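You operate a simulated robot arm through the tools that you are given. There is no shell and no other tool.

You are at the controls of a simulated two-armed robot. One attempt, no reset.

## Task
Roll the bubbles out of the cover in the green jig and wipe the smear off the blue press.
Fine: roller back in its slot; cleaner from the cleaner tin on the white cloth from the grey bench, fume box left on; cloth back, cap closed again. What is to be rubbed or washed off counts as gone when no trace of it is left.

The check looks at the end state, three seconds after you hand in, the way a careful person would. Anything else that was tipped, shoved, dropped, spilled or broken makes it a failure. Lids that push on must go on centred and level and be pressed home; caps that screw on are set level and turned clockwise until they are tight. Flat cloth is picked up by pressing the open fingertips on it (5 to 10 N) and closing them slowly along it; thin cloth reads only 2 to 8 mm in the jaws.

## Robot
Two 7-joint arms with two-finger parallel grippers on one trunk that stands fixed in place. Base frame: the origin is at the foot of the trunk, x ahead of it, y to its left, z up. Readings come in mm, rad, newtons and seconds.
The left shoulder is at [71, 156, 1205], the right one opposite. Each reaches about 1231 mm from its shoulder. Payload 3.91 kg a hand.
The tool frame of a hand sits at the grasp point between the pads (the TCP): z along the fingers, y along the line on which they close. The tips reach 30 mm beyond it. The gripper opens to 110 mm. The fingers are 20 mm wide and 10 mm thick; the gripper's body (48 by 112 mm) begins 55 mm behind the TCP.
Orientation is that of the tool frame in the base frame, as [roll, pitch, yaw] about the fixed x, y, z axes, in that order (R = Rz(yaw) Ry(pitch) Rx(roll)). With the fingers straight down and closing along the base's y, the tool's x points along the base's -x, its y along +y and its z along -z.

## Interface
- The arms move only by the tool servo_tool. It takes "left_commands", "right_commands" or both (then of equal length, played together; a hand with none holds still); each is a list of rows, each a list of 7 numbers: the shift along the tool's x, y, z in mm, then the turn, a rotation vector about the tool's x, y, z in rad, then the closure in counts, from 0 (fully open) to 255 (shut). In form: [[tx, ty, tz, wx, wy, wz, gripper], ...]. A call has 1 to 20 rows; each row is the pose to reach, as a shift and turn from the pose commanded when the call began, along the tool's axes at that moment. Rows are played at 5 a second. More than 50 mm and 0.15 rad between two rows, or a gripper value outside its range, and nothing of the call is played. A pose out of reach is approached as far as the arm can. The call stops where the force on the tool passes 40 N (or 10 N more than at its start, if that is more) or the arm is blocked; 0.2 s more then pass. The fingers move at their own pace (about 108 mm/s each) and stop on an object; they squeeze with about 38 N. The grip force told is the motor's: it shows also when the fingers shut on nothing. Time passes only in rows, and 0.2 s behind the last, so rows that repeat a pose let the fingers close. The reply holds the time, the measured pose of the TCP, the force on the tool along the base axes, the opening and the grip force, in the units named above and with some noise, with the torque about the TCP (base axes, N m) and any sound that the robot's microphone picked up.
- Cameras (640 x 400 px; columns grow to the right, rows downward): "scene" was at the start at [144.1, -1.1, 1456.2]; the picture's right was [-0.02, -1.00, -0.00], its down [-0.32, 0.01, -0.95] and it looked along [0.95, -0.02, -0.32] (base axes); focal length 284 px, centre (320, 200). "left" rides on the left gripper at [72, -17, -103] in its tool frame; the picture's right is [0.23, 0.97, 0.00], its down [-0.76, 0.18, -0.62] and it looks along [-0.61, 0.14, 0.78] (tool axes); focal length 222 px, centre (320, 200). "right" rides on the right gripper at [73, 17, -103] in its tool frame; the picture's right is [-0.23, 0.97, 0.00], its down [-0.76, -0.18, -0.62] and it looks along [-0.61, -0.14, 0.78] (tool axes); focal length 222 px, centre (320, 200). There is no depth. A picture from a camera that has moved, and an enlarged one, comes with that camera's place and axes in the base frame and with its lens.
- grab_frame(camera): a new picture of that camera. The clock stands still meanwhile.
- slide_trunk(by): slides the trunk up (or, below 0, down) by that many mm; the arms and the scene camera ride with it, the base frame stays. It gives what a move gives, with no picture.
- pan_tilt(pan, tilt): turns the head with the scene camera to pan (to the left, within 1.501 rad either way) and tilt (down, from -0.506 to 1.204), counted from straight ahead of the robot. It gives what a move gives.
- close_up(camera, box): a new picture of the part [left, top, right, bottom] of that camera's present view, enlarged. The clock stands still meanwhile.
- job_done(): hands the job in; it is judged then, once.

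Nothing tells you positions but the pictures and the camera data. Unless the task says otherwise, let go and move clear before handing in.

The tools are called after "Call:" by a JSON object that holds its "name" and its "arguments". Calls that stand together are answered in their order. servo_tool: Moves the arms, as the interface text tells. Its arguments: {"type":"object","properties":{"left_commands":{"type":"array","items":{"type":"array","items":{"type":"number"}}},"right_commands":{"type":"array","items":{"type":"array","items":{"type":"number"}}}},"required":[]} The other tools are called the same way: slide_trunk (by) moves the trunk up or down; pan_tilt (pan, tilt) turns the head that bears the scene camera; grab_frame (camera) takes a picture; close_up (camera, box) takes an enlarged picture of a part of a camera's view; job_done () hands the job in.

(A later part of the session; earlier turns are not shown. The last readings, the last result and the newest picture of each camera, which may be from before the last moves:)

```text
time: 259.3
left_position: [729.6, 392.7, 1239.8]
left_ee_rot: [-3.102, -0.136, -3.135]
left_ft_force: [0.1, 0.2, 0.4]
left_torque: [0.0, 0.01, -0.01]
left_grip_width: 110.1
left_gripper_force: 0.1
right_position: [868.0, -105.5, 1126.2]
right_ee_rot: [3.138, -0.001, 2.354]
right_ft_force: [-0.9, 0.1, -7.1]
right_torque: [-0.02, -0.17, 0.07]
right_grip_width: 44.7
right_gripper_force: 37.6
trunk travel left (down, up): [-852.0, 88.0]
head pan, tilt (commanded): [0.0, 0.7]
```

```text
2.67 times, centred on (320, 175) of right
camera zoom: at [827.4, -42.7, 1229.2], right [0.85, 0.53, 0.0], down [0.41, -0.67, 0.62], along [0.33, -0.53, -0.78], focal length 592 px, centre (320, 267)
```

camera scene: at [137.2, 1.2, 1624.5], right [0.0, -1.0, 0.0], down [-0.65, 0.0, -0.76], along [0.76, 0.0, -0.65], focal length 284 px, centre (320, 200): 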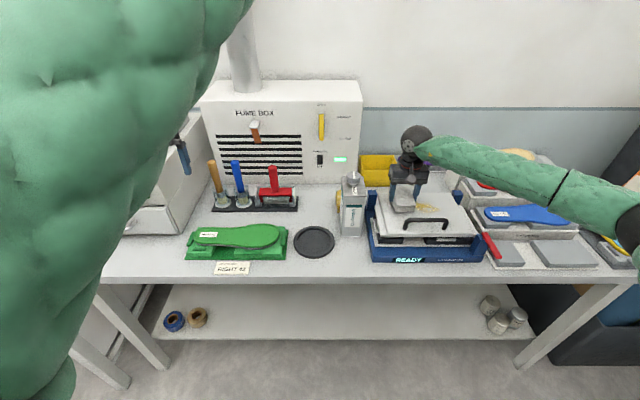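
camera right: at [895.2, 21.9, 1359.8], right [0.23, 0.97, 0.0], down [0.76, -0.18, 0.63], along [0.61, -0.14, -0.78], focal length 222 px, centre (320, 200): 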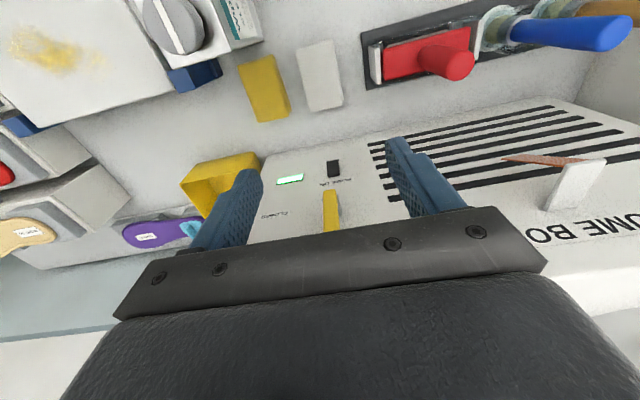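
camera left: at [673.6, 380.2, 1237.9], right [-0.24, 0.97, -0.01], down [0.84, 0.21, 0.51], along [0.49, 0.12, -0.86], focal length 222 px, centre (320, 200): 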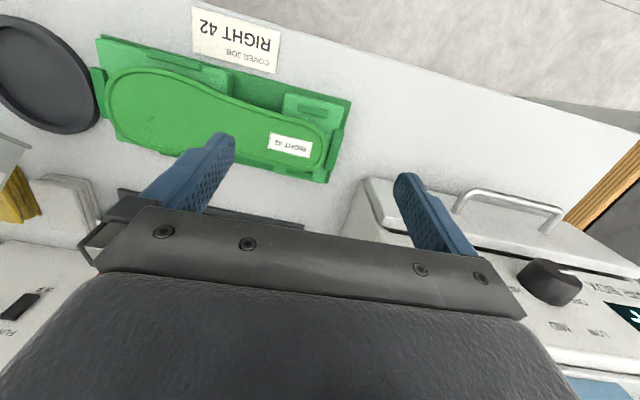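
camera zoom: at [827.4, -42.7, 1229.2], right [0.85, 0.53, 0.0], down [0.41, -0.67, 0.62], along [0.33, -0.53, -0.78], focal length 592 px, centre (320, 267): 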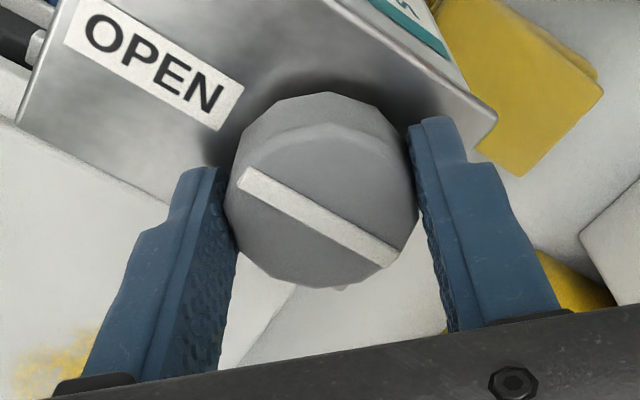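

Call:
{"name": "servo_tool", "arguments": {"right_commands": [[0, 0, 2, 0, 0, 0, 255], [0, 0, 4, 0, 0, 0, 255]]}}

Call:
{"name": "servo_tool", "arguments": {"right_commands": [[0, 0, 0.7, 0, 0, 0, 255], [0, 0, 0.7, 0, 0, 0, 200], [0, 0, 0.7, 0, 0, 0, 140], [0, 0, 0.7, 0, 0, 0, 80], [0, 0, 0.7, 0, 0, 0, 0], [0, 0, -30, 0, 0, 0, 0], [0, 0, -75, 0, 0, 0, 0], [0, 0, -120, 0, 0, -0.13, 0], [0, 0, -160, 0, 0, -0.26, 0], [0, 0, -190, 0, 0, -0.39, 0], [0, 0, -205, 0, 0, -0.52, 0], [0, 0, -205, 0, 0, -0.65, 0], [0, 0, -205, 0, 0, -0.785, 0]]}}

Call:
{"name": "close_up", "arguments": {"camera": "right", "box": [250, 10, 410, 150]}}

Call:
{"name": "grab_frame", "arguments": {"camera": "scene"}}

```text
time: 259.9
left_position: [729.1, 392.8, 1239.9]
left_ee_rot: [-3.103, -0.136, -3.134]
left_ft_force: [0.1, 0.0, -0.1]
left_torque: [-0.03, 0.03, 0.01]
left_grip_width: 110.1
left_gripper_force: 0.1
right_position: [868.5, -105.1, 1122.2]
right_ee_rot: [3.138, 0.002, 2.354]
right_ft_force: [0.9, -0.6, -4.0]
right_torque: [-0.09, -0.13, 0.02]
right_grip_width: 44.9
right_gripper_force: 37.8
trunk travel left (down, up): [-852.0, 88.0]
head pan, tilt (commanded): [0.0, 0.7]
```

```text
time: 262.7
left_position: [730.9, 392.6, 1240.6]
left_ee_rot: [-3.103, -0.136, -3.131]
left_ft_force: [0.0, 0.2, -0.2]
left_torque: [-0.02, -0.01, 0.01]
left_grip_width: 109.9
left_gripper_force: 0.0
right_position: [867.3, -104.9, 1327.1]
right_ee_rot: [3.14, 0.003, -3.14]
right_ft_force: [0.5, 1.0, 1.0]
right_torque: [-0.03, 0.02, 0.0]
right_grip_width: 110.0
right_gripper_force: 0.1
trunk travel left (down, up): [-852.0, 88.0]
head pan, tilt (commanded): [0.0, 0.7]
```

```text
2.86 times, centred on (330, 80) of right
camera zoom: at [792.6, -87.7, 1430.0], right [0.23, 0.97, 0.0], down [0.76, -0.18, 0.62], along [0.61, -0.14, -0.78], focal length 635 px, centre (291, 543)
```

zoom: 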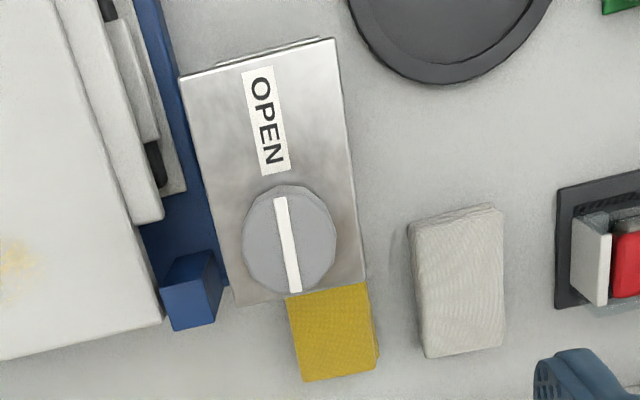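

```text
taken
camera scene: at [136.1, 1.2, 1624.6], right [0.0, -1.0, 0.0], down [-0.64, 0.0, -0.76], along [0.76, 0.0, -0.64], focal length 284 px, centre (320, 200)
```

scene: 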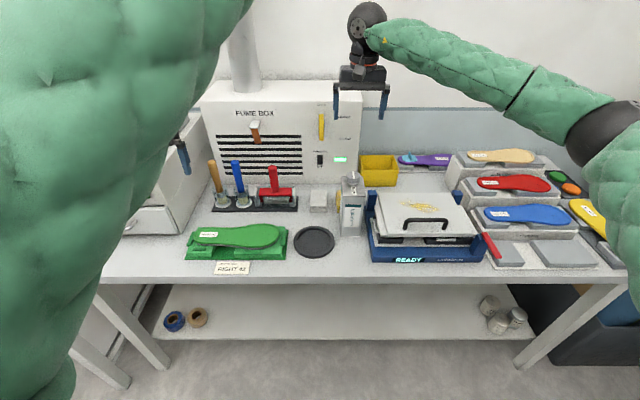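

The tin is straight again (centre ≈ (846, −105), bar still at OPEN). The cloth now looks just like before pouring, so it got too little and/or dried; I'll pour longer this time and wipe promptly. Re-taking the tin the same way as before.

Call:
{"name": "servo_tool", "arguments": {"right_commands": [[2, 0, 0, 0, -0.07, 0, 0], [4, 0, 0, 0, -0.14, 0, 0], [6, 0, 0, 0, -0.21, 0, 0], [8, 0, 0, 0, -0.28, 0, 0], [10, 0, 0, 0, -0.35, 0, 0], [12, 0, 0, 0, -0.42, 0, 0], [14, 0, 0, 0, -0.49, 0, 0], [16, 0, 0, 0, -0.56, 0, 0], [18, 0, 0, 0, -0.63, 0, 0], [20, 0, 0, 0, -0.7, 0, 0], [22, 0, 0, 0, -0.77, 0, 0], [24, 0, 0, 0, -0.84, 0, 0], [26, 0, 0, 0, -0.91, 0, 0], [28, 0, 0, 0, -0.98, 0, 0], [30, 0, 0, 0, -1.05, 0, 0], [34, 0, 0, 0, -1.12, 0, 0], [38, 0, 0, 0, -1.18, 0, 0], [40, 0, 0, 0, -1.221, 0, 0]]}}

Call:
{"name": "servo_tool", "arguments": {"right_commands": [[17, 0, -8, 0, 0, 0, 0], [34, 0, -16, 0, 0, 0, 0], [51, 0, -24, 0, 0, 0, 0], [68, 0, -32, 0, 0, 0, 0], [85, 0, -38, 0, 0, 0, 0], [105, 0, -41, 0, 0, 0, 0], [125, 0, -41, 0, 0, 0, 0]]}}

```text
time: 266.5
left_position: [730.1, 392.9, 1239.2]
left_ee_rot: [-3.103, -0.137, -3.132]
left_ft_force: [-0.2, -0.7, 0.0]
left_torque: [0.02, 0.0, -0.01]
left_grip_width: 110.0
left_gripper_force: 0.2
right_position: [825.5, -105.6, 1326.2]
right_ee_rot: [3.135, 1.224, 3.134]
right_ft_force: [0.8, 0.1, -0.3]
right_torque: [-0.01, -0.02, 0.03]
right_grip_width: 110.0
right_gripper_force: 0.0
trunk travel left (down, up): [-852.0, 88.0]
head pan, tilt (commanded): [0.0, 0.7]
```

```text
time: 268.1
left_position: [728.7, 394.9, 1238.8]
left_ee_rot: [-3.1, -0.138, -3.135]
left_ft_force: [-0.6, 0.0, -0.2]
left_torque: [-0.05, 0.04, -0.02]
left_grip_width: 110.0
left_gripper_force: 0.2
right_position: [743.5, -102.9, 1223.3]
right_ee_rot: [-3.141, 1.224, 3.141]
right_ft_force: [0.1, 0.2, -0.4]
right_torque: [0.03, -0.05, -0.07]
right_grip_width: 110.1
right_gripper_force: 0.2
trunk travel left (down, up): [-852.0, 88.0]
head pan, tilt (commanded): [0.0, 0.7]
```

Call:
{"name": "slide_trunk", "arguments": {"by": -210}}

Call:
{"name": "grab_frame", "arguments": {"camera": "right"}}

```text
time: 270.3
left_position: [729.4, 392.8, 1030.4]
left_ee_rot: [-3.103, -0.137, -3.132]
left_ft_force: [-0.1, 0.3, 0.4]
left_torque: [0.01, 0.02, -0.02]
left_grip_width: 109.8
left_gripper_force: 0.0
right_position: [744.6, -104.9, 1011.5]
right_ee_rot: [3.135, 1.223, 3.135]
right_ft_force: [-0.1, -0.6, -0.1]
right_torque: [0.0, -0.02, 0.0]
right_grip_width: 110.1
right_gripper_force: 0.0
trunk travel left (down, up): [-642.0, 298.0]
head pan, tilt (commanded): [0.0, 0.7]
```

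```text
taken
camera right: at [621.5, -88.3, 979.9], right [0.08, 0.97, 0.22], down [-0.33, -0.18, 0.93], along [0.94, -0.14, 0.3], focal length 222 px, centre (320, 200)
```

right: 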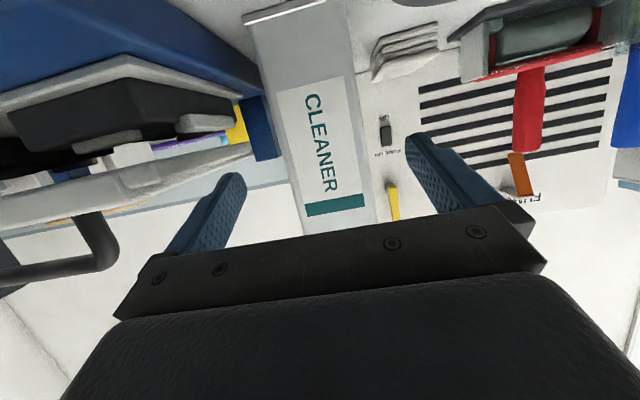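

Call:
{"name": "servo_tool", "arguments": {"right_commands": [[-6, 0, 16, 0, 0, 0, 0], [-12, 0, 33, 0, 0, 0, 0], [-18, 0, 50, 0, 0, 0, 0], [-24, 0, 66, 0, 0, 0, 0], [-29, 0, 79, 0, 0, 0, 0], [-29, 0, 79, 0, 0, 0, 60], [-29, 0, 79, 0, 0, 0, 85], [-29, 0, 79, 0, 0, 0, 100], [-29, 0, 79, 0, 0, 0, 140], [-29, 0, 79, 0, 0, 0, 255], [-29, 0, 79, 0, 0, 0, 255]]}}

Call:
{"name": "slide_trunk", "arguments": {"by": 95}}

Call:
{"name": "close_up", "arguments": {"camera": "scene", "box": [290, 90, 430, 210]}}

Call:
{"name": "grab_frame", "arguments": {"camera": "right"}}

```text
time: 272.7
left_position: [729.7, 393.6, 1030.4]
left_ee_rot: [-3.104, -0.137, -3.133]
left_ft_force: [-0.5, -0.2, -0.1]
left_torque: [0.0, -0.02, -0.02]
left_grip_width: 110.2
left_gripper_force: 0.1
right_position: [829.9, -108.7, 1014.9]
right_ee_rot: [3.136, 1.222, 3.136]
right_ft_force: [1.9, 2.5, 2.3]
right_torque: [0.05, -0.22, 0.16]
right_grip_width: 67.8
right_gripper_force: 37.5
trunk travel left (down, up): [-642.0, 298.0]
head pan, tilt (commanded): [0.0, 0.7]
```

```text
time: 274.0
left_position: [730.4, 393.9, 1125.0]
left_ee_rot: [-3.104, -0.138, -3.133]
left_ft_force: [-0.3, 0.1, 0.2]
left_torque: [0.0, 0.03, -0.01]
left_grip_width: 110.0
left_gripper_force: 0.1
right_position: [830.0, -108.6, 1107.6]
right_ee_rot: [3.135, 1.223, 3.135]
right_ft_force: [-0.1, 0.4, -8.2]
right_torque: [-0.01, 0.15, -0.01]
right_grip_width: 68.1
right_gripper_force: 38.1
trunk travel left (down, up): [-737.0, 203.0]
head pan, tilt (commanded): [0.0, 0.7]
```

```text
3.33 times, centred on (360, 150) of scene
camera zoom: at [137.3, 0.9, 1509.3], right [0.0, -1.0, 0.0], down [-0.65, 0.0, -0.76], along [0.76, 0.0, -0.65], focal length 945 px, centre (187, 367)
```

zoom: 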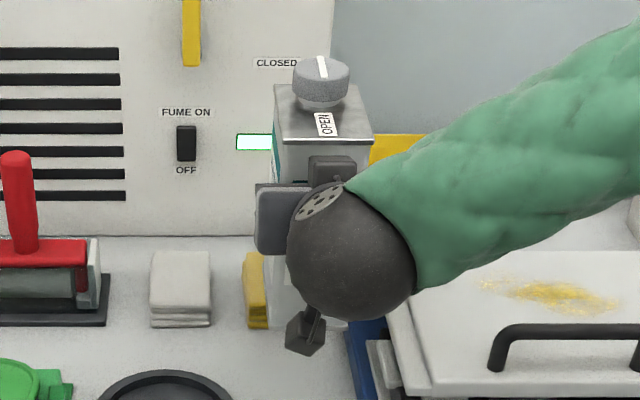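

```text
taken
camera right: at [707.0, -91.7, 1075.3], right [0.08, 0.97, 0.22], down [-0.33, -0.18, 0.93], along [0.94, -0.14, 0.3], focal length 222 px, centre (320, 200)
```

right: 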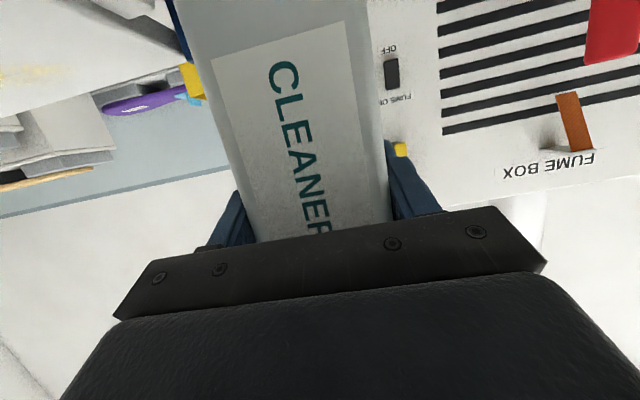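

Carrying it over the cloth again and tilting to 90° in one smooth move, mouth kept above the cloth.

Call:
{"name": "servo_tool", "arguments": {"right_commands": [[-7.2, 23, 19.7, 0, 0, 0, 255], [-14.3, 46, 39.5, 0, 0, 0, 255], [-21.5, 69, 59.2, 0, 0, 0, 255], [-28.6, 92, 79, 0, 0, 0, 255], [-35.8, 115, 98.7, 0, 0, 0, 255], [-35.8, 115, 98.7, 0, 0, 0, 255]]}}

Call:
{"name": "servo_tool", "arguments": {"right_commands": [[6.4, 0, -8.3, 0, 0.131, 0, 255], [12.8, 0, -16.6, 0, 0.262, 0, 255], [19.2, 0, -25, 0, 0.393, 0, 255], [25.6, 0, -33.3, 0, 0.523, 0, 255], [32, 0, -41.6, 0, 0.654, 0, 255], [38.4, 0, -49.9, 0, 0.785, 0, 255], [56, 0, -48.2, 0, 0.916, 0, 255], [74.3, 0, -46.5, 0, 1.047, 0, 255], [86, 0, -42.7, 0, 1.178, 0, 255], [98.2, 0, -38.9, 0, 1.309, 0, 255], [101.4, 0, -34.5, 0, 1.44, 0, 255], [104.5, 0, -30.2, 0, 1.571, 0, 255]]}}

Call:
{"name": "close_up", "arguments": {"camera": "left", "box": [30, 160, 110, 240]}}

Call:
{"name": "close_up", "arguments": {"camera": "left", "box": [0, 100, 200, 240]}}

```text
time: 275.4
left_position: [729.9, 392.7, 1124.4]
left_ee_rot: [-3.103, -0.137, -3.131]
left_ft_force: [1.0, 0.9, 0.4]
left_torque: [0.0, -0.02, -0.01]
left_grip_width: 110.1
left_gripper_force: 0.0
right_position: [936.0, 3.6, 1107.1]
right_ee_rot: [3.133, 1.224, 3.135]
right_ft_force: [0.6, -0.4, -7.1]
right_torque: [0.0, 0.2, -0.02]
right_grip_width: 67.9
right_gripper_force: 37.5
trunk travel left (down, up): [-737.0, 203.0]
head pan, tilt (commanded): [0.0, 0.7]
```

```text
time: 278.0
left_position: [731.6, 393.7, 1123.2]
left_ee_rot: [-3.103, -0.139, -3.133]
left_ft_force: [-0.4, -0.1, -0.1]
left_torque: [-0.01, -0.01, 0.03]
left_grip_width: 110.2
left_gripper_force: 0.0
right_position: [872.2, 7.5, 1018.6]
right_ee_rot: [3.138, -0.351, 3.142]
right_ft_force: [-0.1, 1.2, -8.0]
right_torque: [-0.02, -0.12, -0.01]
right_grip_width: 67.8
right_gripper_force: 38.0
trunk travel left (down, up): [-737.0, 203.0]
head pan, tilt (commanded): [0.0, 0.7]
```

```text
5.00 times, centred on (70, 200) of left
camera zoom: at [674.3, 380.7, 1237.1], right [-0.24, 0.97, -0.01], down [0.84, 0.21, 0.51], along [0.49, 0.12, -0.86], focal length 1111 px, centre (1570, 200)
```

zoom: 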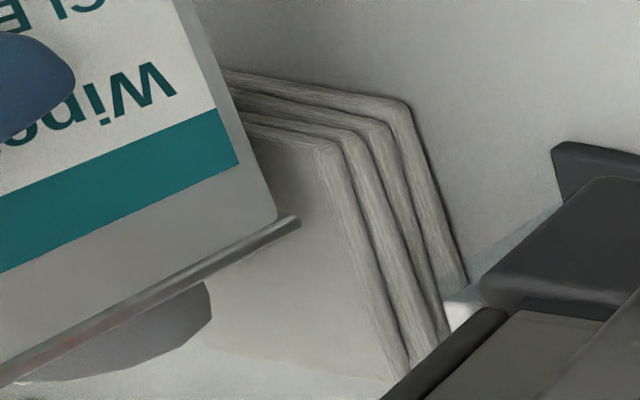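

```text
2.86 times, centred on (100, 170) of left
camera zoom: at [674.3, 380.7, 1237.1], right [-0.24, 0.97, -0.01], down [0.84, 0.21, 0.51], along [0.49, 0.12, -0.86], focal length 635 px, centre (949, 286)
```

zoom: 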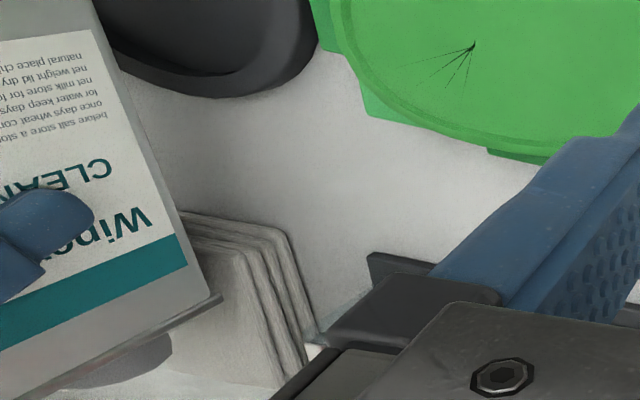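

Call:
{"name": "servo_tool", "arguments": {"right_commands": [[-1.4, 0, -12.6, 0, 0.116, 0, 255], [-2.8, 0, -25.2, 0, 0.233, 0, 255], [-4.2, 0, -37.8, 0, 0.349, 0, 255]]}}

Call:
{"name": "close_up", "arguments": {"camera": "left", "box": [30, 160, 110, 240]}}

Call:
{"name": "servo_tool", "arguments": {"right_commands": [[0, 0, 0, 0, 0, 0, 255], [0, 0, 0, 0, 0, 0, 255], [0, 0, 0, 0, 0, 0, 255], [0, 0, 0, 0, 0, 0, 255]]}}

Call:
{"name": "close_up", "arguments": {"camera": "left", "box": [30, 160, 110, 240]}}

```text
time: 278.8
left_position: [730.2, 394.4, 1124.5]
left_ee_rot: [-3.104, -0.137, -3.135]
left_ft_force: [0.3, 0.2, 1.0]
left_torque: [0.01, -0.01, -0.01]
left_grip_width: 109.9
left_gripper_force: 0.1
right_position: [888.0, 6.3, 1054.4]
right_ee_rot: [3.139, -0.699, -3.141]
right_ft_force: [0.1, 0.4, -8.0]
right_torque: [0.02, -0.22, 0.0]
right_grip_width: 67.7
right_gripper_force: 38.2
trunk travel left (down, up): [-737.0, 203.0]
head pan, tilt (commanded): [0.0, 0.7]
```

```text
5.00 times, centred on (70, 200) of left
camera zoom: at [673.5, 380.7, 1237.6], right [-0.24, 0.97, -0.01], down [0.84, 0.21, 0.51], along [0.49, 0.11, -0.86], focal length 1111 px, centre (1570, 200)
```

zoom: 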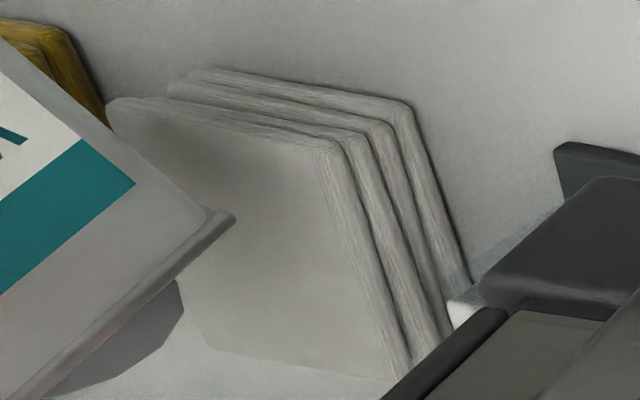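

```text
time: 279.8
left_position: [730.1, 392.6, 1124.9]
left_ee_rot: [-3.105, -0.138, -3.132]
left_ft_force: [0.0, 0.2, -0.3]
left_torque: [-0.05, 0.01, 0.0]
left_grip_width: 109.6
left_gripper_force: 0.0
right_position: [887.5, 6.6, 1054.9]
right_ee_rot: [3.14, -0.697, -3.141]
right_ft_force: [-0.2, -0.2, -8.4]
right_torque: [0.0, -0.2, -0.01]
right_grip_width: 68.1
right_gripper_force: 38.2
trunk travel left (down, up): [-737.0, 203.0]
head pan, tilt (commanded): [0.0, 0.7]
```

```text
5.00 times, centred on (70, 200) of left
camera zoom: at [673.5, 380.6, 1237.7], right [-0.24, 0.97, -0.01], down [0.84, 0.21, 0.51], along [0.49, 0.12, -0.86], focal length 1111 px, centre (1570, 200)
```

zoom: 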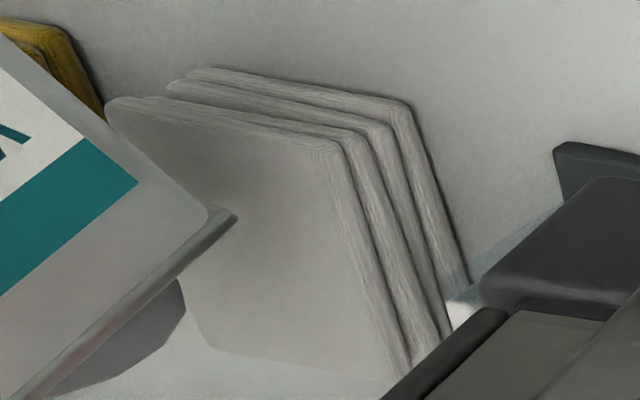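

Call:
{"name": "servo_tool", "arguments": {"right_commands": [[0, 0, 0, 0, 0, 0, 255], [0, 0, 0, 0, 0, 0, 255], [0, 0, 0, 0, 0, 0, 255], [0, 0, 0, 0, 0, 0, 255], [0, 0, 0, 0, 0, 0, 255]]}}

Call:
{"name": "close_up", "arguments": {"camera": "left", "box": [30, 160, 110, 240]}}

Call:
{"name": "close_up", "arguments": {"camera": "left", "box": [0, 180, 60, 240]}}

Call:
{"name": "grab_frame", "arguments": {"camera": "scene"}}

```text
time: 281.0
left_position: [730.7, 393.4, 1126.0]
left_ee_rot: [-3.102, -0.138, -3.133]
left_ft_force: [-0.3, -0.7, -0.4]
left_torque: [0.0, -0.04, -0.01]
left_grip_width: 109.7
left_gripper_force: 0.1
right_position: [887.2, 8.4, 1053.3]
right_ee_rot: [3.137, -0.696, -3.139]
right_ft_force: [0.6, -0.4, -8.5]
right_torque: [-0.02, -0.2, -0.03]
right_grip_width: 68.2
right_gripper_force: 38.1
trunk travel left (down, up): [-737.0, 203.0]
head pan, tilt (commanded): [0.0, 0.7]
```

```text
5.00 times, centred on (70, 200) of left
camera zoom: at [673.5, 380.5, 1237.7], right [-0.24, 0.97, -0.01], down [0.84, 0.21, 0.51], along [0.49, 0.12, -0.86], focal length 1111 px, centre (1570, 200)
```

zoom: 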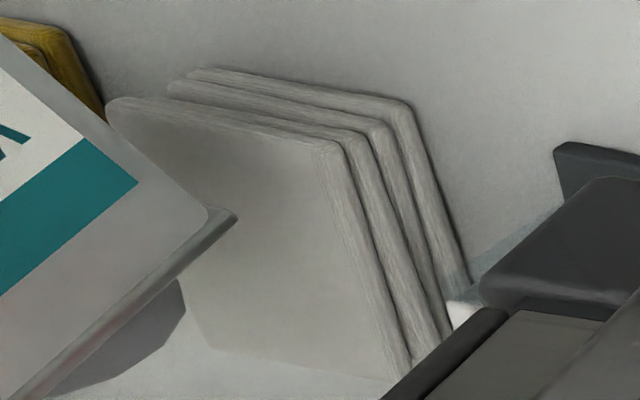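

```text
6.67 times, centred on (30, 210) of left
camera zoom: at [673.5, 380.5, 1237.7], right [-0.24, 0.97, -0.01], down [0.84, 0.21, 0.51], along [0.49, 0.12, -0.86], focal length 1481 px, centre (2253, 133)
```

zoom: 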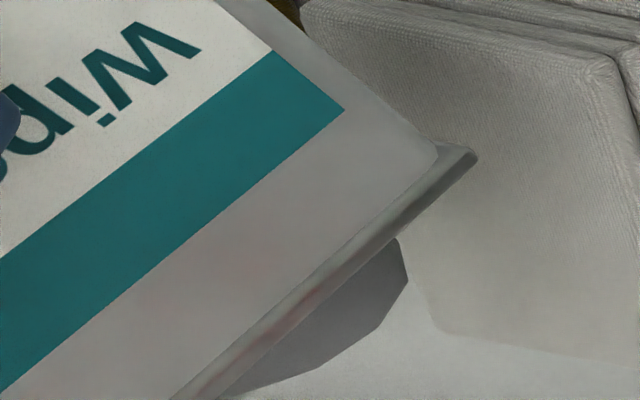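

```text
taken
camera scene: at [136.9, 1.2, 1509.5], right [0.0, -1.0, 0.0], down [-0.65, 0.0, -0.76], along [0.76, 0.0, -0.65], focal length 284 px, centre (320, 200)
```

scene: 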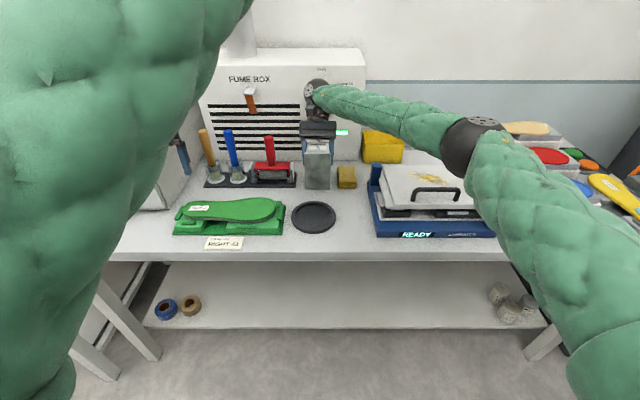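

No flow at 110° with a 6 cm gap. I'll bring the mouth right down close to the cloth (about 3 cm) and check again.

Call:
{"name": "servo_tool", "arguments": {"right_commands": [[-6.4, 0, 7.7, 0, 0, 0, 255], [-12.9, 0, 15.3, 0, 0, 0, 255], [-19.3, 0, 23, 0, 0, 0, 255], [-19.3, 0, 23, 0, 0, 0, 255], [-19.3, 0, 23, 0, 0, 0, 255], [-19.3, 0, 23, 0, 0, 0, 255]]}}

Call:
{"name": "close_up", "arguments": {"camera": "left", "box": [0, 140, 110, 240]}}

Call:
{"name": "servo_tool", "arguments": {"right_commands": [[0, 0, 0, 0, 0, 0, 255], [0, 0, 0, 0, 0, 0, 255], [0, 0, 0, 0, 0, 0, 255], [0, 0, 0, 0, 0, 0, 255], [0, 0, 0, 0, 0, 0, 255]]}}

Call:
{"name": "close_up", "arguments": {"camera": "left", "box": [0, 140, 110, 240]}}

```text
time: 282.4
left_position: [730.6, 393.7, 1124.9]
left_ee_rot: [-3.103, -0.139, -3.133]
left_ft_force: [-0.2, 0.3, -0.2]
left_torque: [-0.01, 0.02, 0.0]
left_grip_width: 109.9
left_gripper_force: 0.0
right_position: [887.9, 6.1, 1025.0]
right_ee_rot: [3.139, -0.696, 3.141]
right_ft_force: [0.2, 0.0, -7.4]
right_torque: [0.01, -0.18, 0.02]
right_grip_width: 67.7
right_gripper_force: 38.1
trunk travel left (down, up): [-737.0, 203.0]
head pan, tilt (commanded): [0.0, 0.7]
```

```text
4.00 times, centred on (55, 190) of left
camera zoom: at [673.5, 380.5, 1237.7], right [-0.24, 0.97, -0.01], down [0.84, 0.21, 0.51], along [0.49, 0.12, -0.86], focal length 888 px, centre (1380, 240)
```

zoom: 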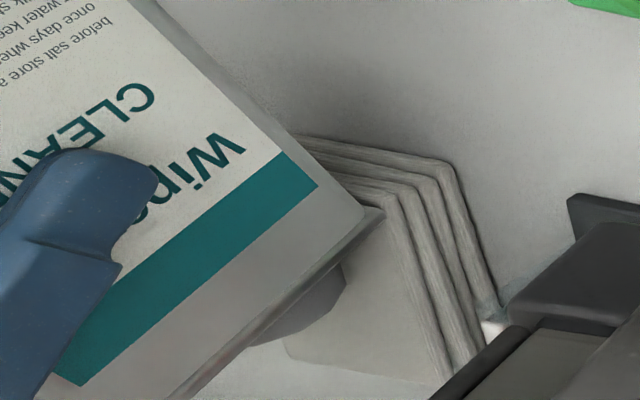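

```text
time: 283.6
left_position: [730.5, 393.0, 1124.9]
left_ee_rot: [-3.102, -0.138, -3.134]
left_ft_force: [0.1, 0.2, -0.6]
left_torque: [-0.01, 0.0, -0.03]
left_grip_width: 110.0
left_gripper_force: 0.0
right_position: [887.0, 4.8, 1025.8]
right_ee_rot: [3.141, -0.696, -3.141]
right_ft_force: [0.3, 0.4, -8.1]
right_torque: [0.0, -0.19, 0.01]
right_grip_width: 67.7
right_gripper_force: 38.1
trunk travel left (down, up): [-737.0, 203.0]
head pan, tilt (commanded): [0.0, 0.7]
```

```text
4.00 times, centred on (55, 190) of left
camera zoom: at [673.5, 380.5, 1237.7], right [-0.24, 0.97, -0.01], down [0.84, 0.21, 0.51], along [0.49, 0.12, -0.86], focal length 888 px, centre (1380, 240)
```

zoom: 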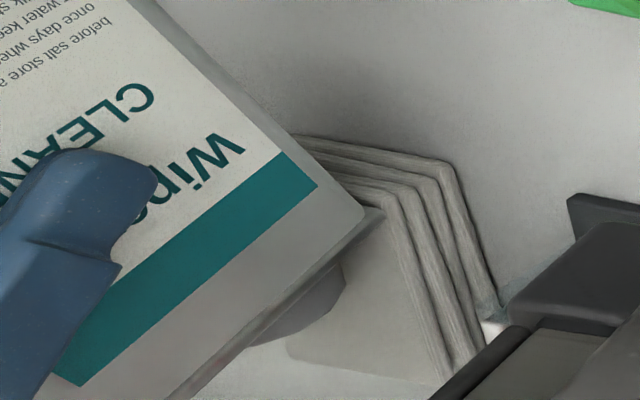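

Still nothing. A larger inversion is probably needed, which the fume box prevents in this direction. I'll bring the tin upright again and then try tipping it sideways by rolling the wrist, which allows it to be nearly upside down.

Call:
{"name": "servo_tool", "arguments": {"right_commands": [[4.2, 0, 3.5, 0, -0.116, 0, 255], [8.4, 0, 7.1, 0, -0.233, 0, 255], [12.6, 0, 10.6, 0, -0.349, 0, 255], [17, 0, 10, 0, -0.48, 0, 255], [21.4, 0, 9.5, 0, -0.611, 0, 255], [29.4, 0, -0.8, 0, -0.742, 0, 255], [37.4, 0, -11.1, 0, -0.873, 0, 255], [44.9, 0, -27, 0, -1.004, 0, 255], [52.4, 0, -42.9, 0, -1.134, 0, 255], [47.2, 0, -53.8, 0, -1.28, 0, 255], [42, 0, -64.7, 0, -1.425, 0, 255], [36.7, 0, -75.6, 0, -1.571, 0, 255], [30.2, 0, -81.9, 0, -1.687, 0, 255], [23.8, 0, -88.2, 0, -1.804, 0, 255], [17.3, 0, -94.5, 0, -1.92, 0, 255]]}}

Call:
{"name": "grab_frame", "arguments": {"camera": "scene"}}

Call:
{"name": "close_up", "arguments": {"camera": "scene", "box": [280, 140, 380, 210]}}

```text
time: 286.8
left_position: [729.2, 393.5, 1125.5]
left_ee_rot: [-3.101, -0.136, -3.134]
left_ft_force: [-0.3, -0.1, -0.1]
left_torque: [-0.03, 0.02, 0.02]
left_grip_width: 109.9
left_gripper_force: 0.1
right_position: [933.8, 6.9, 1110.9]
right_ee_rot: [3.14, 1.226, 3.139]
right_ft_force: [-0.2, 0.6, -9.7]
right_torque: [0.01, 0.14, -0.01]
right_grip_width: 68.0
right_gripper_force: 38.1
trunk travel left (down, up): [-737.0, 203.0]
head pan, tilt (commanded): [0.0, 0.7]
```

```text
taken
camera scene: at [136.2, 2.8, 1509.6], right [0.0, -1.0, 0.0], down [-0.64, 0.0, -0.76], along [0.76, 0.0, -0.64], focal length 284 px, centre (320, 200)
```

scene: 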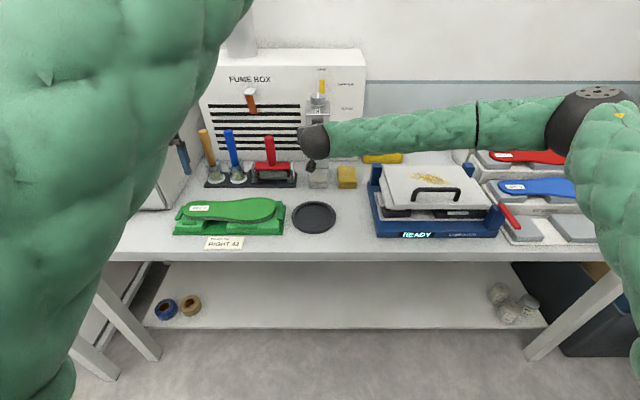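

```text
5.71 times, centred on (330, 175) of scene
camera zoom: at [136.2, 2.8, 1509.6], right [0.0, -1.0, 0.0], down [-0.64, 0.0, -0.76], along [0.76, 0.0, -0.64], focal length 1620 px, centre (263, 343)
```

zoom: 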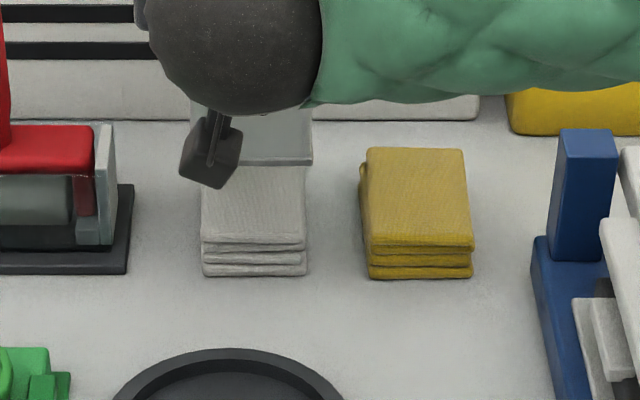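

The cloth's tone is the same as in the identical view before, so it really isn't wet. I'll raise the tin, level the hand, and test how far the wrist can roll to the left, keeping the mouth over the cloth.

Call:
{"name": "servo_tool", "arguments": {"right_commands": [[-15, 0, -5.4, 0, -0.05, 0, 255], [-30, 0, -10.8, 0, -0.1, 0, 255], [-45, 0, -16.2, 0, -0.15, 0, 255], [-60, 0, -21.6, 0, -0.2, 0, 255], [-75, 0, -27, 0, -0.25, 0, 255], [-89, 0, -32.4, 0, -0.3, 0, 255], [-89, 0, -32.4, 0, -0.349, 0, 255]]}}

Call:
{"name": "slide_trunk", "arguments": {"by": -95}}

Call:
{"name": "grab_frame", "arguments": {"camera": "scene"}}

```text
time: 288.4
left_position: [731.8, 395.6, 1124.7]
left_ee_rot: [-3.102, -0.137, -3.133]
left_ft_force: [0.1, 0.3, 0.6]
left_torque: [-0.01, 0.02, -0.02]
left_grip_width: 109.9
left_gripper_force: 0.0
right_position: [932.9, 10.2, 1204.2]
right_ee_rot: [2.912, 1.564, 2.901]
right_ft_force: [0.3, -0.5, -7.9]
right_torque: [0.0, 0.24, 0.03]
right_grip_width: 67.8
right_gripper_force: 37.8
trunk travel left (down, up): [-737.0, 203.0]
head pan, tilt (commanded): [0.0, 0.7]
```

```text
time: 289.7
left_position: [729.7, 393.6, 1031.6]
left_ee_rot: [-3.104, -0.138, -3.132]
left_ft_force: [-0.2, 0.4, 0.7]
left_torque: [-0.01, -0.02, -0.02]
left_grip_width: 110.0
left_gripper_force: 0.0
right_position: [932.9, 8.8, 1110.6]
right_ee_rot: [2.681, 1.565, 2.67]
right_ft_force: [0.0, -0.2, -7.7]
right_torque: [-0.02, 0.23, 0.0]
right_grip_width: 68.2
right_gripper_force: 38.0
trunk travel left (down, up): [-642.0, 298.0]
head pan, tilt (commanded): [0.0, 0.7]
```

```text
taken
camera scene: at [136.3, 1.1, 1414.7], right [0.0, -1.0, 0.0], down [-0.64, 0.0, -0.76], along [0.76, 0.0, -0.64], focal length 284 px, centre (320, 200)
```

scene: 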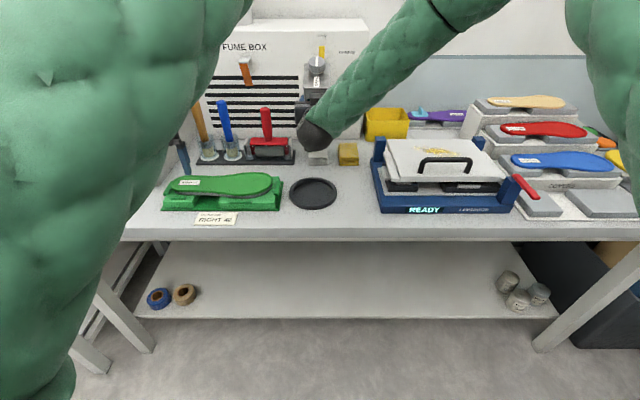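

Call:
{"name": "servo_tool", "arguments": {"right_commands": [[0, -10.6, 6, 0, 0, -0.1, 255], [0, -21, 12, 0, 0, -0.2, 255], [0, -31.3, 18, 0, 0, -0.3, 255], [0, -41.3, 24, 0, 0, -0.4, 255], [0, -50.8, 30, 0, 0, -0.5, 255], [0, -59.9, 38, 0, 0, -0.6, 255]]}}

Call:
{"name": "servo_tool", "arguments": {"right_commands": [[4.4, -7.2, 0, 0, 0, -0.1, 255], [8.6, -13.5, 0, 0, 0, -0.2, 255]]}}

Call:
{"name": "grab_frame", "arguments": {"camera": "scene"}}

```text
time: 291.1
left_position: [730.8, 393.2, 1029.1]
left_ee_rot: [-3.104, -0.138, -3.135]
left_ft_force: [0.5, 0.2, 0.5]
left_torque: [0.02, -0.03, 0.0]
left_grip_width: 110.1
left_gripper_force: 0.1
right_position: [968.9, -31.4, 1122.5]
right_ee_rot: [-1.62, 0.97, -1.65]
right_ft_force: [0.0, -0.2, -8.7]
right_torque: [0.08, 0.2, 0.02]
right_grip_width: 67.9
right_gripper_force: 37.7
right hand out of reach, approached as far as the arm can: row 2, 3, 4, 5, 6
trunk travel left (down, up): [-642.0, 298.0]
head pan, tilt (commanded): [0.0, 0.7]
```

```text
time: 291.7
left_position: [731.2, 393.0, 1029.9]
left_ee_rot: [-3.106, -0.137, -3.132]
left_ft_force: [-0.2, -0.7, 0.5]
left_torque: [0.01, 0.0, 0.0]
left_grip_width: 110.1
left_gripper_force: 0.0
right_position: [968.3, -30.0, 1132.6]
right_ee_rot: [-1.602, 0.77, -1.625]
right_ft_force: [0.7, -0.9, -9.0]
right_torque: [0.1, 0.23, 0.05]
right_grip_width: 67.9
right_gripper_force: 38.0
right hand out of reach, approached as far as the arm can: row 1, 2
trunk travel left (down, up): [-642.0, 298.0]
head pan, tilt (commanded): [0.0, 0.7]
```

```text
taken
camera scene: at [137.4, -0.1, 1414.4], right [0.0, -1.0, 0.0], down [-0.65, 0.0, -0.76], along [0.76, 0.0, -0.65], focal length 284 px, centre (320, 200)
```

scene: 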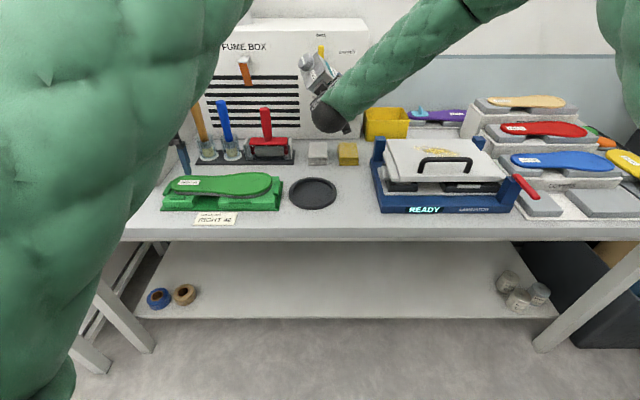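

Rolling left is at the joint's limit, so I'll go the other way (tilting to the right), shifting the hand left so the mouth stays over the cloth. First back to upright.

Call:
{"name": "servo_tool", "arguments": {"right_commands": [[-3.3, 3.2, 0, 0, 0, 0.096, 255], [-6.6, 6.4, 0, 0, 0, 0.192, 255], [-9.9, 9.7, 0, 0, 0, 0.289, 255], [-13.3, 12.9, 0, 0, 0, 0.385, 255], [-16.6, 16.1, 0, 0, 0, 0.481, 255], [-19.9, 19.3, 0, 0, 0, 0.578, 255], [-23.2, 22.6, 0, 0, 0, 0.674, 255], [-26.5, 25.8, 0, 0, 0, 0.77, 255]]}}

Call:
{"name": "grab_frame", "arguments": {"camera": "scene"}}

```text
time: 293.5
left_position: [729.1, 393.7, 1031.0]
left_ee_rot: [-3.102, -0.138, -3.134]
left_ft_force: [0.2, -0.1, 0.0]
left_torque: [0.03, 0.0, -0.02]
left_grip_width: 110.0
left_gripper_force: 0.1
right_position: [969.1, 8.1, 1136.7]
right_ee_rot: [-1.747, 1.542, -1.752]
right_ft_force: [-0.1, 0.3, -8.4]
right_torque: [-0.01, 0.21, -0.02]
right_grip_width: 67.8
right_gripper_force: 37.7
right hand out of reach, approached as far as the arm can: row 1, 2
trunk travel left (down, up): [-642.0, 298.0]
head pan, tilt (commanded): [0.0, 0.7]
```

```text
taken
camera scene: at [136.8, 1.4, 1414.5], right [0.0, -1.0, 0.0], down [-0.65, 0.0, -0.76], along [0.76, 0.0, -0.65], focal length 284 px, centre (320, 200)
```

scene: 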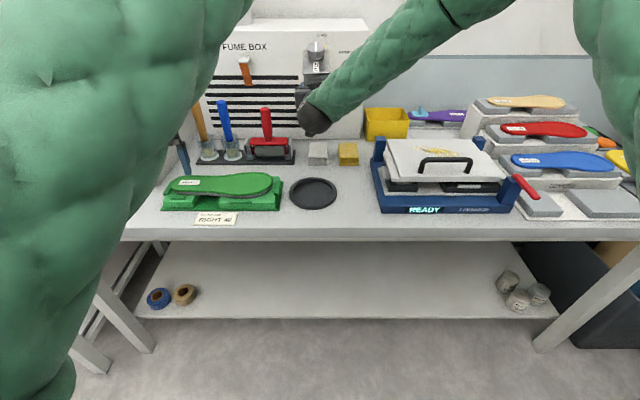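

Call:
{"name": "servo_tool", "arguments": {"right_commands": [[-2, 12.7, 0, 0, 0, 0.12, 255], [-4, 25.2, 0, 0, 0, 0.24, 255], [-6, 37.3, 0, 0, 0, 0.36, 255], [-8, 48.9, 0, 0, 0, 0.48, 255], [-10, 59.9, 0, 0, 0, 0.6, 255], [-12, 69.9, 0, 0, 0, 0.72, 255], [-14, 78.9, 0, 0, 0, 0.84, 255], [-16, 86.8, 0, 0, 0, 0.96, 255], [-18, 93.5, 0, 0, 0, 1.08, 255], [-20, 98.8, 0, 0, 0, 1.2, 255]]}}

Call:
{"name": "grab_frame", "arguments": {"camera": "scene"}}

Call:
{"name": "close_up", "arguments": {"camera": "scene", "box": [230, 40, 400, 180]}}

```text
time: 295.7
left_position: [729.6, 393.5, 1030.2]
left_ee_rot: [-3.103, -0.139, -3.133]
left_ft_force: [-0.4, -0.2, 0.4]
left_torque: [-0.02, 0.05, 0.01]
left_grip_width: 109.9
left_gripper_force: 0.1
right_position: [969.8, 108.7, 1153.5]
right_ee_rot: [1.575, 0.396, 1.563]
right_ft_force: [-0.4, -0.2, -8.4]
right_torque: [-0.12, 0.21, -0.01]
right_grip_width: 67.9
right_gripper_force: 38.3
trunk travel left (down, up): [-642.0, 298.0]
head pan, tilt (commanded): [0.0, 0.7]
```

```text
taken
camera scene: at [136.9, 1.4, 1414.5], right [0.0, -1.0, 0.0], down [-0.65, 0.0, -0.76], along [0.76, 0.0, -0.65], focal length 284 px, centre (320, 200)
```

scene: 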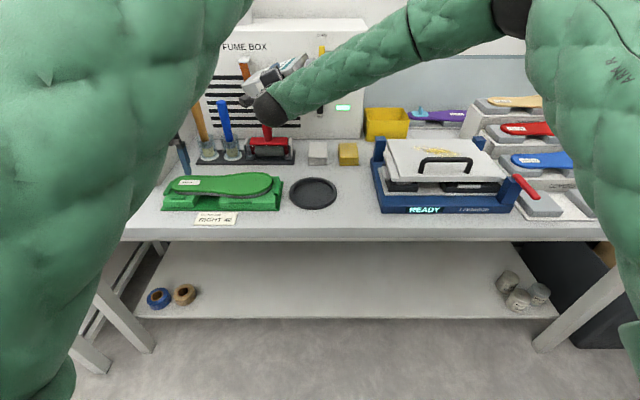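

```text
2.86 times, centred on (315, 110) of scene
camera zoom: at [136.9, 1.4, 1414.5], right [0.0, -1.0, 0.0], down [-0.65, 0.0, -0.76], along [0.76, 0.0, -0.65], focal length 810 px, centre (334, 457)
```

zoom: 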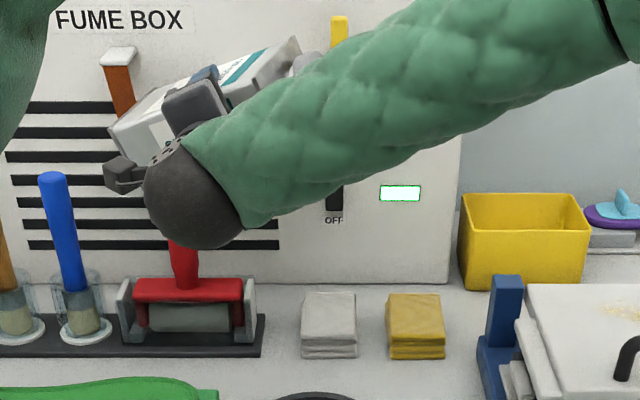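

Call:
{"name": "servo_tool", "arguments": {"right_commands": [[4.3, 1.7, 0, 0, 0, 0.13, 255], [6.4, 2.5, 0, 0, 0, 0.26, 255], [6.4, 2.5, 0, 0, 0, 0.39, 255], [5.5, 2, 0, 0, 0, 0.5, 255], [4.1, 1.6, 0, 0, 0, 0.6, 255]]}}

Call:
{"name": "close_up", "arguments": {"camera": "scene", "box": [230, 40, 400, 180]}}

Call:
{"name": "close_up", "arguments": {"camera": "left", "box": [0, 60, 200, 240]}}

```text
time: 296.9
left_position: [729.9, 393.6, 1030.2]
left_ee_rot: [-3.102, -0.137, -3.133]
left_ft_force: [-0.1, 0.3, 0.2]
left_torque: [-0.02, -0.02, 0.0]
left_grip_width: 110.1
left_gripper_force: 0.2
right_position: [969.3, 111.7, 1154.8]
right_ee_rot: [1.576, -0.203, 1.56]
right_ft_force: [0.4, 0.3, -9.0]
right_torque: [-0.09, 0.19, -0.02]
right_grip_width: 67.8
right_gripper_force: 38.3
trunk travel left (down, up): [-642.0, 298.0]
head pan, tilt (commanded): [0.0, 0.7]
```

```text
2.86 times, centred on (315, 110) of scene
camera zoom: at [136.8, 1.2, 1414.5], right [0.0, -1.0, 0.0], down [-0.65, 0.0, -0.76], along [0.76, 0.0, -0.65], focal length 810 px, centre (334, 457)
```

zoom: 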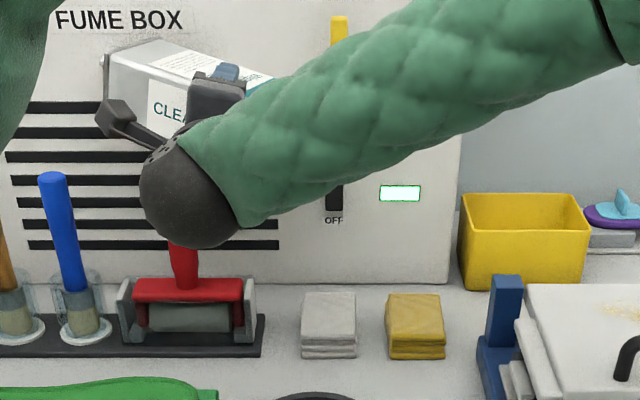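

```text
2.22 times, centred on (100, 150) of left
camera zoom: at [673.3, 380.5, 1142.8], right [-0.24, 0.97, -0.01], down [0.84, 0.21, 0.51], along [0.49, 0.12, -0.86], focal length 494 px, centre (809, 311)
```

zoom: 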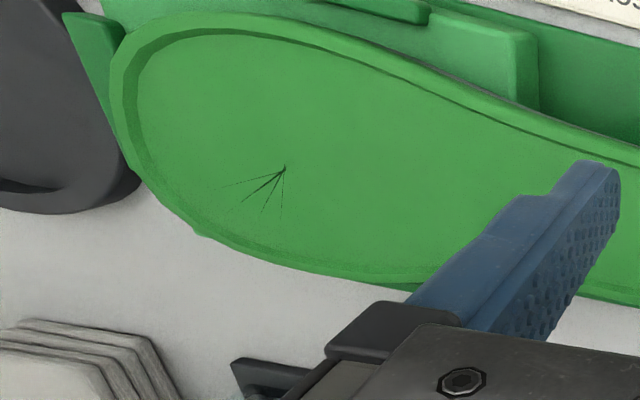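

Rolling this way works. Continuing past 120° while lowering the mouth toward the cloth, watching for flow.

Call:
{"name": "servo_tool", "arguments": {"right_commands": [[-6.4, -10.5, 0, 0, 0, 0.1, 255], [-12.9, -20.9, 0, 0, 0, 0.2, 255], [-19.3, -31.4, 0, 0, 0, 0.3, 255]]}}

Call:
{"name": "close_up", "arguments": {"camera": "scene", "box": [230, 60, 400, 190]}}

```text
time: 297.7
left_position: [730.0, 393.4, 1028.6]
left_ee_rot: [-3.103, -0.138, -3.133]
left_ft_force: [-0.8, 0.5, 0.1]
left_torque: [-0.01, 0.0, -0.01]
left_grip_width: 110.1
left_gripper_force: 0.0
right_position: [971.5, 99.8, 1117.6]
right_ee_rot: [1.575, -0.503, 1.557]
right_ft_force: [0.4, 0.3, -8.4]
right_torque: [-0.06, 0.2, -0.03]
right_grip_width: 68.0
right_gripper_force: 38.1
trunk travel left (down, up): [-642.0, 298.0]
head pan, tilt (commanded): [0.0, 0.7]
```

```text
3.08 times, centred on (315, 125) of scene
camera zoom: at [137.2, 1.6, 1414.4], right [0.0, -1.0, 0.0], down [-0.65, 0.0, -0.76], along [0.76, 0.0, -0.65], focal length 872 px, centre (335, 431)
```

zoom: 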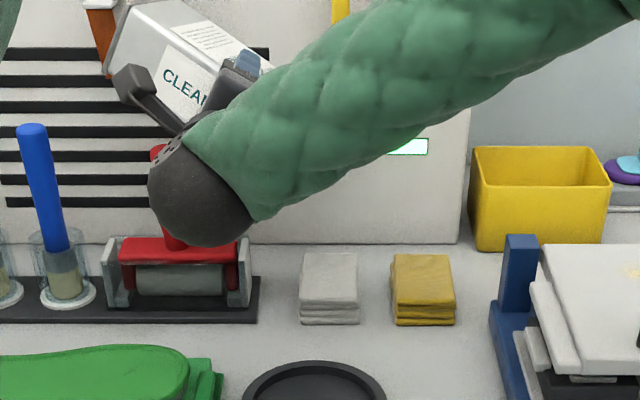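

Call:
{"name": "servo_tool", "arguments": {"right_commands": [[-12.2, -7.6, 0, 0, 0, 0.1, 255], [-24.3, -15.1, 0, 0, 0, 0.2, 255], [-36.5, -22.7, 0, 0, 0, 0.3, 255], [-36.5, -22.7, 0, 0, 0, 0.3, 255], [-36.5, -22.7, 0, 0, 0, 0.3, 255]]}}

Call:
{"name": "close_up", "arguments": {"camera": "scene", "box": [230, 60, 400, 190]}}

Call:
{"name": "grab_frame", "arguments": {"camera": "right"}}

```text
time: 298.9
left_position: [730.8, 393.8, 1029.3]
left_ee_rot: [-3.103, -0.138, -3.132]
left_ft_force: [-0.7, 0.5, -0.2]
left_torque: [0.04, 0.0, 0.03]
left_grip_width: 109.9
left_gripper_force: 0.1
right_position: [969.3, 78.1, 1081.2]
right_ee_rot: [1.576, -0.802, 1.557]
right_ft_force: [0.2, 0.0, -8.1]
right_torque: [-0.04, 0.19, -0.01]
right_grip_width: 67.6
right_gripper_force: 38.2
trunk travel left (down, up): [-642.0, 298.0]
head pan, tilt (commanded): [0.0, 0.7]
```

```text
3.08 times, centred on (315, 125) of scene
camera zoom: at [136.9, 1.4, 1414.5], right [0.0, -1.0, 0.0], down [-0.65, 0.0, -0.76], along [0.76, 0.0, -0.65], focal length 872 px, centre (335, 431)
```

zoom: 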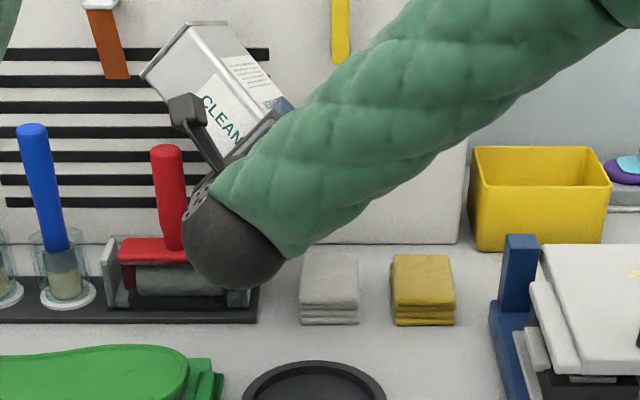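

```text
taken
camera right: at [864.8, 117.3, 1145.3], right [-0.01, -0.86, 0.51], down [-0.63, -0.4, -0.67], along [0.78, -0.33, -0.54], focal length 222 px, centre (320, 200)
```

right: 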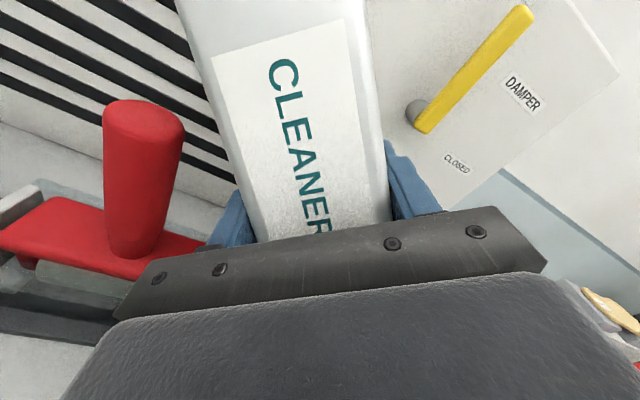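

Call:
{"name": "servo_tool", "arguments": {"right_commands": [[0, 0, 0, 0, 0, 0, 255], [0, 0, 0, 0, 0, 0, 255], [0, 0, 0, 0, 0, 0, 255], [0, 0, 0, 0, 0, 0, 255], [0, 0, 0, 0, 0, 0, 255]]}}

Call:
{"name": "close_up", "arguments": {"camera": "scene", "box": [300, 125, 350, 165]}}

Call:
{"name": "close_up", "arguments": {"camera": "left", "box": [0, 140, 110, 240]}}

```text
time: 300.1
left_position: [731.1, 392.6, 1029.6]
left_ee_rot: [-3.103, -0.138, -3.133]
left_ft_force: [0.4, -0.2, 0.4]
left_torque: [0.0, 0.02, -0.02]
left_grip_width: 110.0
left_gripper_force: 0.1
right_position: [969.4, 79.2, 1080.5]
right_ee_rot: [1.578, -0.801, 1.557]
right_ft_force: [0.0, 0.8, -7.8]
right_torque: [-0.06, 0.19, 0.0]
right_grip_width: 68.0
right_gripper_force: 38.1
trunk travel left (down, up): [-642.0, 298.0]
head pan, tilt (commanded): [0.0, 0.7]
```

```text
10.00 times, centred on (325, 145) of scene
camera zoom: at [136.9, 1.3, 1414.5], right [0.0, -1.0, 0.0], down [-0.65, 0.0, -0.76], along [0.76, 0.0, -0.65], focal length 2836 px, centre (270, 750)
```

zoom: 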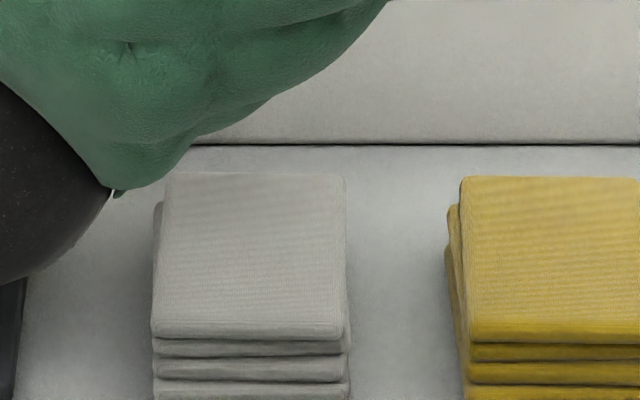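

```text
4.00 times, centred on (55, 190) of left
camera zoom: at [673.4, 380.6, 1142.7], right [-0.24, 0.97, -0.01], down [0.84, 0.21, 0.51], along [0.49, 0.12, -0.86], focal length 888 px, centre (1380, 240)
```

zoom: 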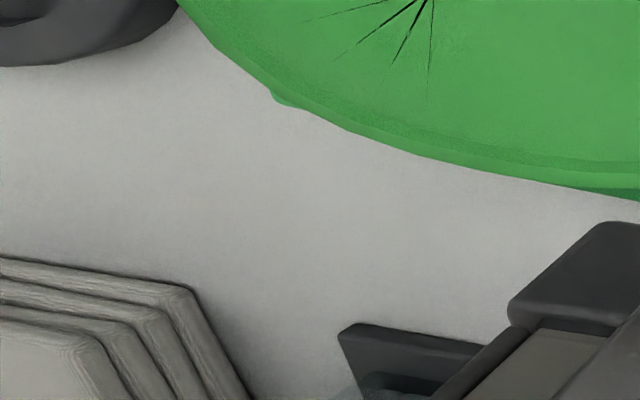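

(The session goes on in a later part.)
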